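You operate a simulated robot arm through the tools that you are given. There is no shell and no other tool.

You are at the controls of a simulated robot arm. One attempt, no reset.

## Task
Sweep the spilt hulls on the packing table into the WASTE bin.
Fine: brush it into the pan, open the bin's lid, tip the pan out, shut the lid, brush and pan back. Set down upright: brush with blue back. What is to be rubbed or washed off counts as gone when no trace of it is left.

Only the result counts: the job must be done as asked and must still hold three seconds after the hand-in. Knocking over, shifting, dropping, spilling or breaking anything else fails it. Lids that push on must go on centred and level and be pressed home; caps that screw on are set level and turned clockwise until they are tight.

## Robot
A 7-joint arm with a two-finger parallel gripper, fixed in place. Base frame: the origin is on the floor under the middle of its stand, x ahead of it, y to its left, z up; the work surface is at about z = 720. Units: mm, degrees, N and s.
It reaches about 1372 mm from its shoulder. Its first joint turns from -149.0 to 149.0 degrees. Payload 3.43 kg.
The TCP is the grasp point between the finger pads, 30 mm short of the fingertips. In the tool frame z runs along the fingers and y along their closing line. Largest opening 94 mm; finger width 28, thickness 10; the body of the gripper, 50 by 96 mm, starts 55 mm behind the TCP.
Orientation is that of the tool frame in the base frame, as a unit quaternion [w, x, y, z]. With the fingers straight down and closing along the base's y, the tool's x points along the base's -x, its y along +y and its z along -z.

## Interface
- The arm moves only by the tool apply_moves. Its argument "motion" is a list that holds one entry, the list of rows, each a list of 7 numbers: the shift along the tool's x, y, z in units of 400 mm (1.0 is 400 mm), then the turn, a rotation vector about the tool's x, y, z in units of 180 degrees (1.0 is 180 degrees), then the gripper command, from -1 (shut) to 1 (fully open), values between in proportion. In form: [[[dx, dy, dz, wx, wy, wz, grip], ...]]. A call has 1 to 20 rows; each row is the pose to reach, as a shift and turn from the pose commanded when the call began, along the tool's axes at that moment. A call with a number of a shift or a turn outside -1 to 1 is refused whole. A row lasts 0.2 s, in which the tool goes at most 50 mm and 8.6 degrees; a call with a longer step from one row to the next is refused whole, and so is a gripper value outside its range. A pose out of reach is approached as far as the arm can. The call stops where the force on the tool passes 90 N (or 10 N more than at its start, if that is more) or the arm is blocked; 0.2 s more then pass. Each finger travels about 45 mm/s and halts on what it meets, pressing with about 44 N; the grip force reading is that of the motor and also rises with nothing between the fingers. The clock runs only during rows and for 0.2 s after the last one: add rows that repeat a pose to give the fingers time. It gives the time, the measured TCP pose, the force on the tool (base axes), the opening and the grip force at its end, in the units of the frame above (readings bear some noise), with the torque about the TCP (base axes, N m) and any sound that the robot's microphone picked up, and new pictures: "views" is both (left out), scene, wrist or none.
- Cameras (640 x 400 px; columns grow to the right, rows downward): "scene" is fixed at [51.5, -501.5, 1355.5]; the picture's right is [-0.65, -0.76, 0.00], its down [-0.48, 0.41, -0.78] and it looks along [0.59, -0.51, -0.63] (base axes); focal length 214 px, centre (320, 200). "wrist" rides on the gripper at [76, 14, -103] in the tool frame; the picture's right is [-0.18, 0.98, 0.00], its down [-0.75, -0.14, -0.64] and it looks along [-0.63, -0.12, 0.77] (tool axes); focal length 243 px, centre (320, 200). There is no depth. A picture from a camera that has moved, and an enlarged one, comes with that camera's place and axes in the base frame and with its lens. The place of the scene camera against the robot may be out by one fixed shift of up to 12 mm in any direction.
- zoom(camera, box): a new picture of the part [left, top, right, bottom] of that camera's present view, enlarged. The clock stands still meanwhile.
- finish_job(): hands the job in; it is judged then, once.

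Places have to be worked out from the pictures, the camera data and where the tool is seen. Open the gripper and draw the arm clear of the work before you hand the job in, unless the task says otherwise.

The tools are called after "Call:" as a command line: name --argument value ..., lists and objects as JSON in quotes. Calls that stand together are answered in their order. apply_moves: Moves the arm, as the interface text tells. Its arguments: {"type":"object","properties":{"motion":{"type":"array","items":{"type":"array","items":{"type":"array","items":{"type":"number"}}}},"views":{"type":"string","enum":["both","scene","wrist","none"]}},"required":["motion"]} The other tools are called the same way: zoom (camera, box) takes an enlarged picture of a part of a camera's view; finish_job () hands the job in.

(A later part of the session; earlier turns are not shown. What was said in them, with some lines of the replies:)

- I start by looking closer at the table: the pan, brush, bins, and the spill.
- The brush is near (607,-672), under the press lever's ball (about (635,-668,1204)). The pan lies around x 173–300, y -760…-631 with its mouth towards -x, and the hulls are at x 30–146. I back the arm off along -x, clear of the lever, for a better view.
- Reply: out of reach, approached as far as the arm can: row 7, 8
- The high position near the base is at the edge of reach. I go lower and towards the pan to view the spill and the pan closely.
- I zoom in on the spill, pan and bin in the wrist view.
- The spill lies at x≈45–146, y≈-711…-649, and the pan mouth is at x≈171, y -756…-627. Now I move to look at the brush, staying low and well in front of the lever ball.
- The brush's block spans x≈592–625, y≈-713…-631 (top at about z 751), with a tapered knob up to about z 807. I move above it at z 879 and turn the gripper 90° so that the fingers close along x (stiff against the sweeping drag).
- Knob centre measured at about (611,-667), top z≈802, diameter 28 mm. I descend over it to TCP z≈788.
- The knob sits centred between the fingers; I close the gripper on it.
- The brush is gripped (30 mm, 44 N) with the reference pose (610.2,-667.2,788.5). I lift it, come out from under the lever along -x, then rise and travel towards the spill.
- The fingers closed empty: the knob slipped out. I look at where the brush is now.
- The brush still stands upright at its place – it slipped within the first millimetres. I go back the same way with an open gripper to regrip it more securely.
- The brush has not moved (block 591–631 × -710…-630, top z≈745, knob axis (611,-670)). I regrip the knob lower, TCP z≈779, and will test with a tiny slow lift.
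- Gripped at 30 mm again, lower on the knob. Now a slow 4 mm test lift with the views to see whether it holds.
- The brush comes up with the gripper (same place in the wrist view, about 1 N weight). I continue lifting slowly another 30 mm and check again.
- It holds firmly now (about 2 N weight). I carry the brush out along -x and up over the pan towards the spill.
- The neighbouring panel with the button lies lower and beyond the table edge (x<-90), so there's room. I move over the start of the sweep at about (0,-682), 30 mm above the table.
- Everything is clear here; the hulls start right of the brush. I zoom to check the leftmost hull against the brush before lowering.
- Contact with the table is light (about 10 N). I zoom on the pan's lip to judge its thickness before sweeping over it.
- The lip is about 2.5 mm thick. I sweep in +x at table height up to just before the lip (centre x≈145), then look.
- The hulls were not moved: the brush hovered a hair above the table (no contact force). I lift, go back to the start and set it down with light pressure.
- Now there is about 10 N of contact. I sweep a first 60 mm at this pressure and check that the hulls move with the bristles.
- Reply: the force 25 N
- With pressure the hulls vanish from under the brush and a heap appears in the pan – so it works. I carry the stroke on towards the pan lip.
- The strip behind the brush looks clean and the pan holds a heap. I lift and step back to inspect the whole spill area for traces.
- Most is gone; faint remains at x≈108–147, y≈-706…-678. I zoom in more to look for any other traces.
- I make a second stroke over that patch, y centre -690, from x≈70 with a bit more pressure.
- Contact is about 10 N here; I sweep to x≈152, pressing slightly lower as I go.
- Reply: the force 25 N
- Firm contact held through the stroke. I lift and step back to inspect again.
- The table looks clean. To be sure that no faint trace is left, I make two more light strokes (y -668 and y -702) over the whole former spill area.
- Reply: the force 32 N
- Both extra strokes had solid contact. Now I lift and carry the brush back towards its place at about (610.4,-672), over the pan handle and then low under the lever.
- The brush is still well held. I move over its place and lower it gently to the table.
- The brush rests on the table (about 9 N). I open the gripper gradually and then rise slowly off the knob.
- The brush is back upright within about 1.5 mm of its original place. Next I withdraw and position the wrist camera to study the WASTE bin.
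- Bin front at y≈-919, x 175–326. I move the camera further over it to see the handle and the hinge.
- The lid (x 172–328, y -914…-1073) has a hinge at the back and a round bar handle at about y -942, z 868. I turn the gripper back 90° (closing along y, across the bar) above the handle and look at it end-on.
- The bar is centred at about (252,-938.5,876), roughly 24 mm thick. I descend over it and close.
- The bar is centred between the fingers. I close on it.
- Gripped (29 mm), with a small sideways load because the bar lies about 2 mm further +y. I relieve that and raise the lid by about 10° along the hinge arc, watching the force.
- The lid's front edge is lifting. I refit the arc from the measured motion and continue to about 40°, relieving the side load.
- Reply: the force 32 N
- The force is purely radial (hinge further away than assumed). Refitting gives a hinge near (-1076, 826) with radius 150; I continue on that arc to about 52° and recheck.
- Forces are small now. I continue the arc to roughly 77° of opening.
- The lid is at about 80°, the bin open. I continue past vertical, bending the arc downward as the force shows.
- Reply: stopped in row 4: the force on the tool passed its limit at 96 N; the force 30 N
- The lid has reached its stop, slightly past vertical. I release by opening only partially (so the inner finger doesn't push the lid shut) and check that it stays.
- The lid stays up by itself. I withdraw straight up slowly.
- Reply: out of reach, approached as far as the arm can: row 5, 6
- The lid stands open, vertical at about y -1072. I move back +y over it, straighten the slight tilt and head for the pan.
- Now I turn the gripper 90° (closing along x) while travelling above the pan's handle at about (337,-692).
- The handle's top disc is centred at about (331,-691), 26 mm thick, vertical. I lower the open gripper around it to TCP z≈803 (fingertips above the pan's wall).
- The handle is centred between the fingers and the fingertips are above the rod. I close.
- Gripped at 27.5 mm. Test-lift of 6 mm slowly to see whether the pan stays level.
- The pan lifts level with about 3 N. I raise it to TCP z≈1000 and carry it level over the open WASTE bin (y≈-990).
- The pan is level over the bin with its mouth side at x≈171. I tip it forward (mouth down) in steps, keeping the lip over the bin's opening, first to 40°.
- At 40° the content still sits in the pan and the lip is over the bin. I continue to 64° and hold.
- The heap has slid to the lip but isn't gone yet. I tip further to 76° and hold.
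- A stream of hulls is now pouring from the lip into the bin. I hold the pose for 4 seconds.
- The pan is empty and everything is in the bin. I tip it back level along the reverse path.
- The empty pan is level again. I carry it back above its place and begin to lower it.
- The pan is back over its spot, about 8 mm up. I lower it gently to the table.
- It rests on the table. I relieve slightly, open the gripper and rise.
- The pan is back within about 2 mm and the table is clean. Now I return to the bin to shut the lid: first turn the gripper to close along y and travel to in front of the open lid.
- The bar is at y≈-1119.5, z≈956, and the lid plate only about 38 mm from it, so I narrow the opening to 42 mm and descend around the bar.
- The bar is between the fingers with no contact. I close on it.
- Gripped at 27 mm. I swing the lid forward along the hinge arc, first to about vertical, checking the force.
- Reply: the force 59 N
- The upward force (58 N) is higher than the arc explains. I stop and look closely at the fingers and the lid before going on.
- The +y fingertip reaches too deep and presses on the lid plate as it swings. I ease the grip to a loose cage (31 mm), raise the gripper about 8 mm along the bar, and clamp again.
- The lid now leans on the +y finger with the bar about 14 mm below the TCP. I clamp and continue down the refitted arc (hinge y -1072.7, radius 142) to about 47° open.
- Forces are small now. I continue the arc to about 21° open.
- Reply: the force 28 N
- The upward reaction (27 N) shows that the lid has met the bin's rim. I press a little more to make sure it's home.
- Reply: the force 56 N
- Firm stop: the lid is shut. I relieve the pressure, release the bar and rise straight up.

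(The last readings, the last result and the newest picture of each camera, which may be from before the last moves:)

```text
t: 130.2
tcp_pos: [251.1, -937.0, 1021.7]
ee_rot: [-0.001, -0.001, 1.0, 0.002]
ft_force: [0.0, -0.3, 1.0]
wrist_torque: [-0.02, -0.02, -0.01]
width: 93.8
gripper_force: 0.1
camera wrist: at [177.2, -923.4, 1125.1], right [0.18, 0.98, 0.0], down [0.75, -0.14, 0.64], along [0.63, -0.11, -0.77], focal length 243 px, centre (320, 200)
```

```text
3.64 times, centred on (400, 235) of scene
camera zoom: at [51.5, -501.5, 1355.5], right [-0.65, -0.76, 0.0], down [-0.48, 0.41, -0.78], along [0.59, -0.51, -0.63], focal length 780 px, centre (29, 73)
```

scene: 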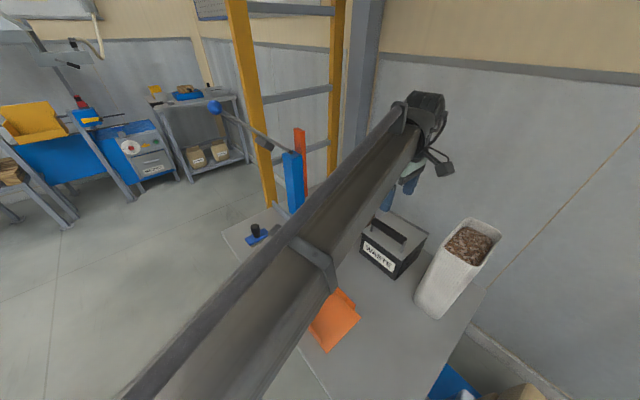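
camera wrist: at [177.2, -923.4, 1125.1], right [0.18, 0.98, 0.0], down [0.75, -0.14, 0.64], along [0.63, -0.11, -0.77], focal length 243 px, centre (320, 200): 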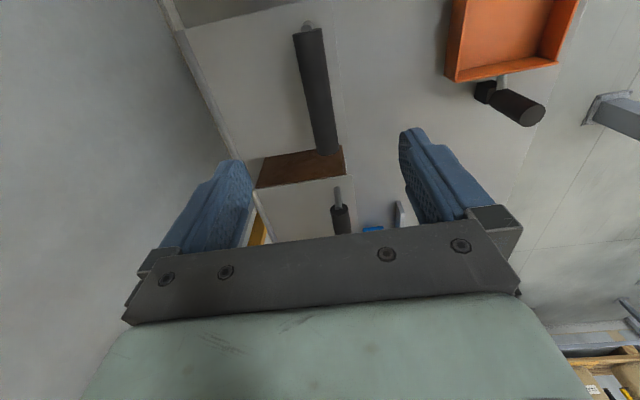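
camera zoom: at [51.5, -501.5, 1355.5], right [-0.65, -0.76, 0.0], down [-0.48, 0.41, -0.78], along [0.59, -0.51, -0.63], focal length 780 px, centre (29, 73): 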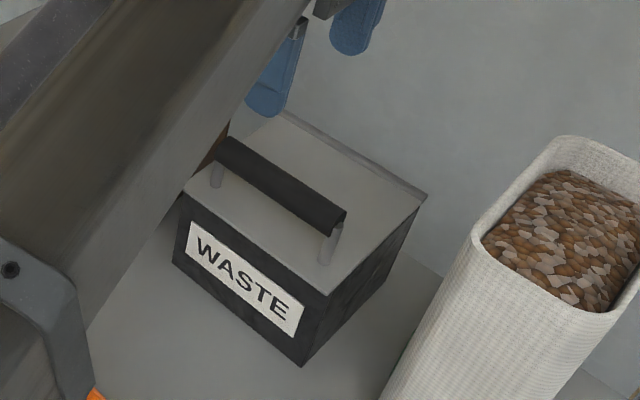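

The lid is shut and the bin is where it was. I draw the arm back, clear of the work, and take a last full look.

Call:
apply_moves --motion '[[[-0.02, 0.08, -0.02, 0, 0, 0, 1], [-0.05, 0.18, -0.04, 0, 0, 0, 1], [-0.08, 0.28, -0.06, 0, 0, 0, 1], [-0.11, 0.38, -0.07, 0, 0, 0, 1], [-0.14, 0.48, -0.07, 0, 0, 0, 1], [-0.17, 0.58, -0.07, 0, 0, 0, 1], [-0.2, 0.68, -0.07, 0, 0, 0, 1], [-0.23, 0.78, -0.07, 0, 0, 0, 1], [-0.25, 0.875, -0.07, 0, 0, 0, 1], [-0.25, 0.875, -0.07, 0, 0, 0, 1]]]' --views "both"

```text
t: 132.4
tcp_pos: [350.8, -587.5, 1050.0]
ee_rot: [-0.001, -0.001, 1.0, 0.001]
ft_force: [0.3, -0.5, 0.0]
wrist_torque: [0.03, -0.02, 0.01]
width: 94.1
gripper_force: 0.0
camera wrist: at [276.3, -573.9, 1154.0], right [0.18, 0.98, 0.0], down [0.75, -0.14, 0.64], along [0.63, -0.12, -0.77], focal length 243 px, centre (320, 200)
```

scene: 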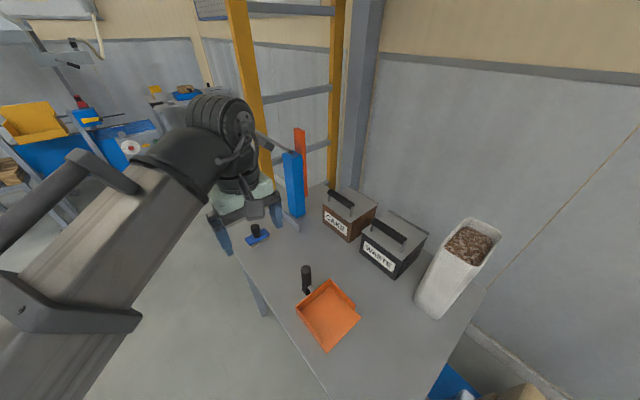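
wrist: 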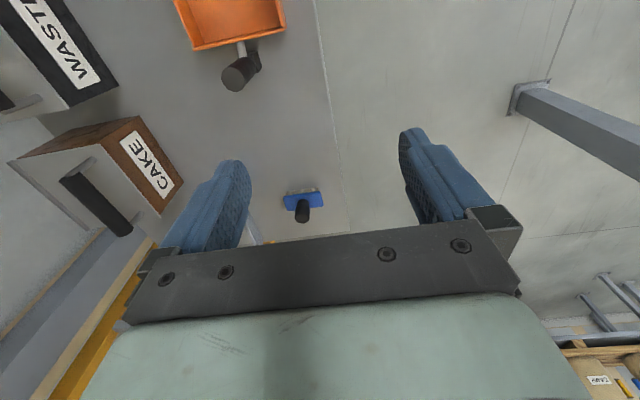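

Call:
zoom --camera "scene" --box '[290, 280, 450, 400]'

Call:
zoom --camera "scene" --box '[300, 170, 500, 330]'

Call:
zoom --camera "scene" --box '[230, 180, 330, 260]'

```text
3.33 times, centred on (370, 340) of scene
camera zoom: at [51.5, -501.5, 1355.5], right [-0.65, -0.76, 0.0], down [-0.48, 0.41, -0.78], along [0.59, -0.51, -0.63], focal length 715 px, centre (153, -267)
```

zoom: 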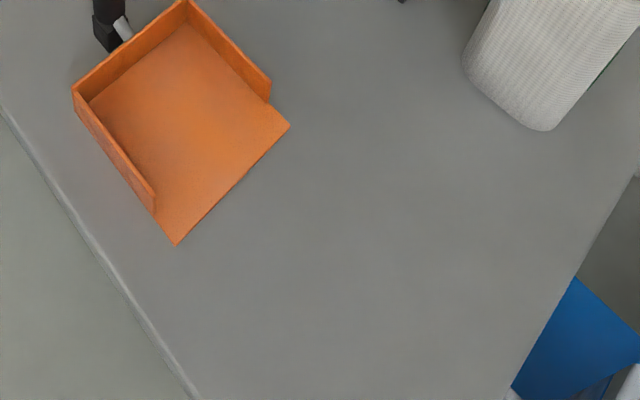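

```text
2.50 times, centred on (400, 250) of scene
camera zoom: at [51.5, -501.5, 1355.5], right [-0.65, -0.76, 0.0], down [-0.48, 0.41, -0.78], along [0.59, -0.51, -0.63], focal length 536 px, centre (120, 75)
```

zoom: 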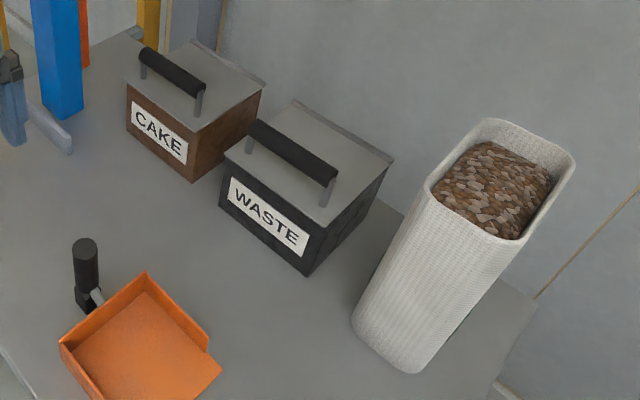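

```text
5.00 times, centred on (280, 220) of scene
camera zoom: at [51.5, -501.5, 1355.5], right [-0.65, -0.76, 0.0], down [-0.48, 0.41, -0.78], along [0.59, -0.51, -0.63], focal length 1072 px, centre (520, 100)
```

zoom: 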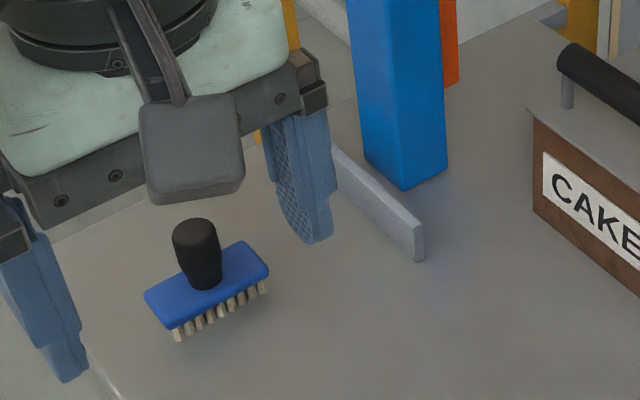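

Everything stands as at the start, with the lid shut and the pan empty. One last close wrist-camera check of the swept area for traces.

Call:
apply_moves --motion '[[[0.1, -0.04, 0.02, 0, 0, 0, 1], [0.2, -0.08, 0.04, 0, 0, 0, 1], [0.3, -0.12, 0.06, 0, 0, 0, 1], [0.4, -0.16, 0.08, 0, 0, 0, 1], [0.5, -0.2, 0.1, 0, 0, 0, 1], [0.6, -0.24, 0.12, 0, 0, 0, 1], [0.63, -0.255, 0.1375, 0, 0, 0, 1], [0.63, -0.255, 0.1375, 0, 0, 0, 1]]]' --views "wrist"

Call:
zoom --camera "wrist" --box '[240, 0, 420, 120]'

Call:
zoom --camera "wrist" --box '[250, 10, 330, 70]'

Call:
zoom --camera "wrist" --box '[320, 10, 400, 70]'

Call:
zoom --camera "wrist" --box '[280, 60, 380, 120]'

```text
t: 134.2
tcp_pos: [98.0, -689.2, 994.4]
ee_rot: [0.0, -0.001, 1.0, 0.001]
ft_force: [-0.3, 0.1, 0.5]
wrist_torque: [-0.03, 0.0, 0.0]
width: 94.1
gripper_force: 0.0
camera wrist: at [23.7, -675.9, 1097.7], right [0.18, 0.98, 0.0], down [0.75, -0.14, 0.64], along [0.63, -0.12, -0.77], focal length 243 px, centre (320, 200)
```

wrist: 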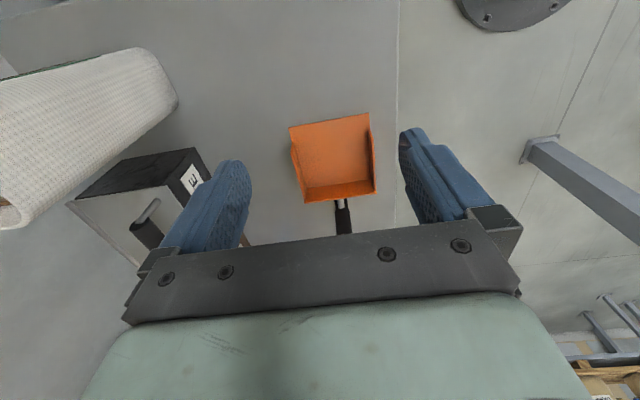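

```text
3.33 times, centred on (330, 60) of wrist
camera zoom: at [23.7, -675.9, 1097.7], right [0.18, 0.98, 0.0], down [0.75, -0.14, 0.64], along [0.63, -0.12, -0.77], focal length 809 px, centre (287, 667)
```

zoom: 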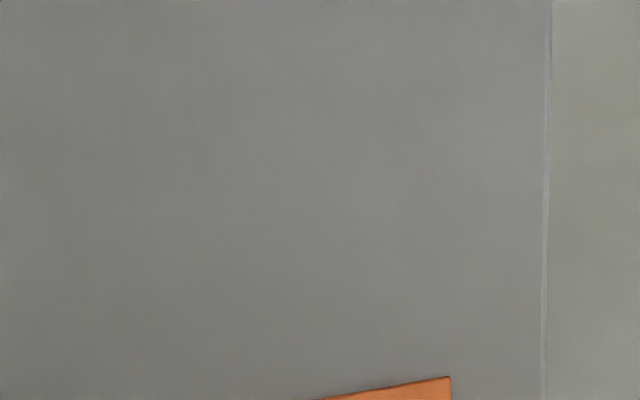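

```text
6.67 times, centred on (290, 40) of wrist
camera zoom: at [23.7, -675.9, 1097.7], right [0.18, 0.98, 0.0], down [0.75, -0.14, 0.64], along [0.63, -0.12, -0.77], focal length 1618 px, centre (520, 1267)
```

zoom: 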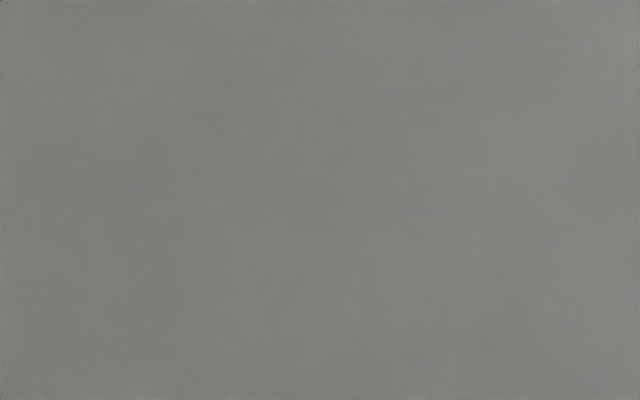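

```text
6.67 times, centred on (360, 40) of wrist
camera zoom: at [23.7, -675.9, 1097.7], right [0.18, 0.98, 0.0], down [0.75, -0.14, 0.64], along [0.63, -0.12, -0.77], focal length 1618 px, centre (53, 1267)
```

zoom: 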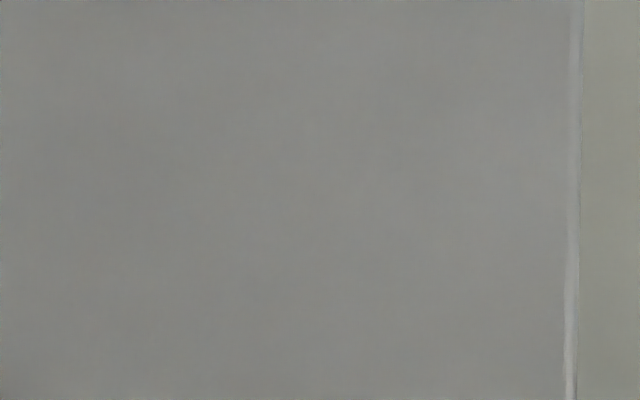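

```text
6.40 times, centred on (330, 90) of wrist
camera zoom: at [23.7, -675.9, 1097.7], right [0.18, 0.98, 0.0], down [0.75, -0.14, 0.64], along [0.63, -0.12, -0.77], focal length 1553 px, centre (256, 904)
```

zoom: 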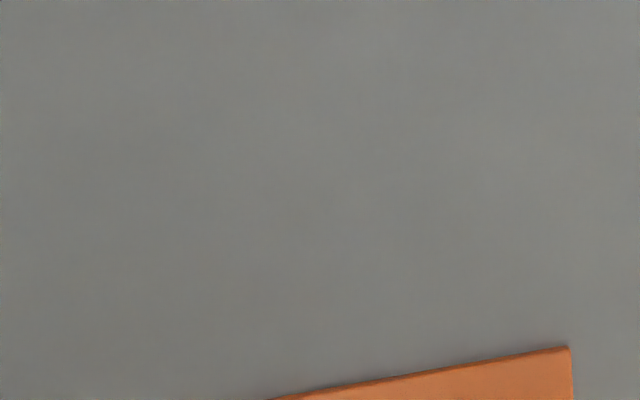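

No trace is left on the table. I draw the arm back clear of the work before handing in.

Call:
apply_moves --motion '[[[-0.06, 0.03, -0.03, 0, 0, 0, 1], [-0.16, 0.07, -0.06, 0, 0, 0, 1], [-0.26, 0.11, -0.08, 0, 0, 0, 1], [-0.36, 0.15, -0.1, 0, 0, 0, 1], [-0.46, 0.19, -0.12, 0, 0, 0, 1], [-0.56, 0.23, -0.135, 0, 0, 0, 1], [-0.62, 0.255, -0.1375, 0, 0, 0, 1], [-0.62, 0.255, -0.1375, 0, 0, 0, 1], [-0.62, 0.255, -0.1375, 0, 0, 0, 1]]]' --views "scene"

```text
t: 136.2
tcp_pos: [345.9, -585.6, 1050.0]
ee_rot: [-0.002, -0.001, 1.0, 0.001]
ft_force: [-0.8, 0.0, -0.4]
wrist_torque: [-0.01, 0.0, 0.05]
width: 94.0
gripper_force: 0.0
```

scene: 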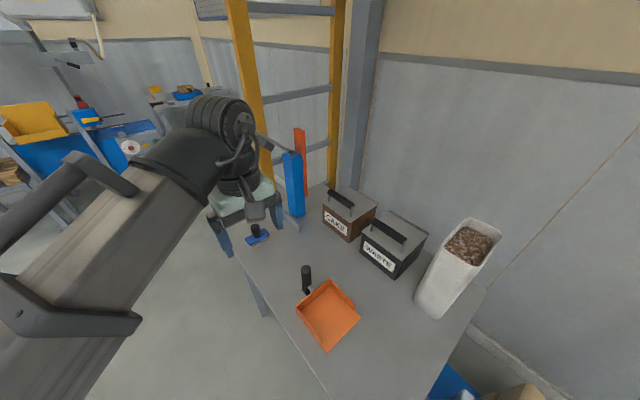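

The table is clean and the hulls are in the WASTE bin with its lid shut. The brush (blue back up) and the pan are in their places, and the arm is clear with the gripper open. I hand the job in.

Call:
finish_job

```text
The job is handed in.
```

I've handed the job in. The hulls are in the WASTE bin and its lid is shut. I don't have the judge's verdict.

- **Table:** the last close camera check of the swept area showed no trace of hulls.
- **Bin:** the pan was tipped until it was empty. I then pressed the lid until it met a firm stop. The bin stands where it was.
- **Brush and pan:** both are back within about 2 mm of where they stood, the brush upright with its blue back up.
- **Arm:** the gripper is open and the arm is drawn clear of the work.

Three things didn't go smoothly:

- **Brush grip:** the brush slipped out of the first grip. It stayed upright and in place, and a lower grip held.
- **Lid opening:** the force limit stopped the arm when the lid reached its open stop.
- **Lid closing:** a fingertip pressed on the lid with about 59 N until I regripped higher. I saw no damage from it.
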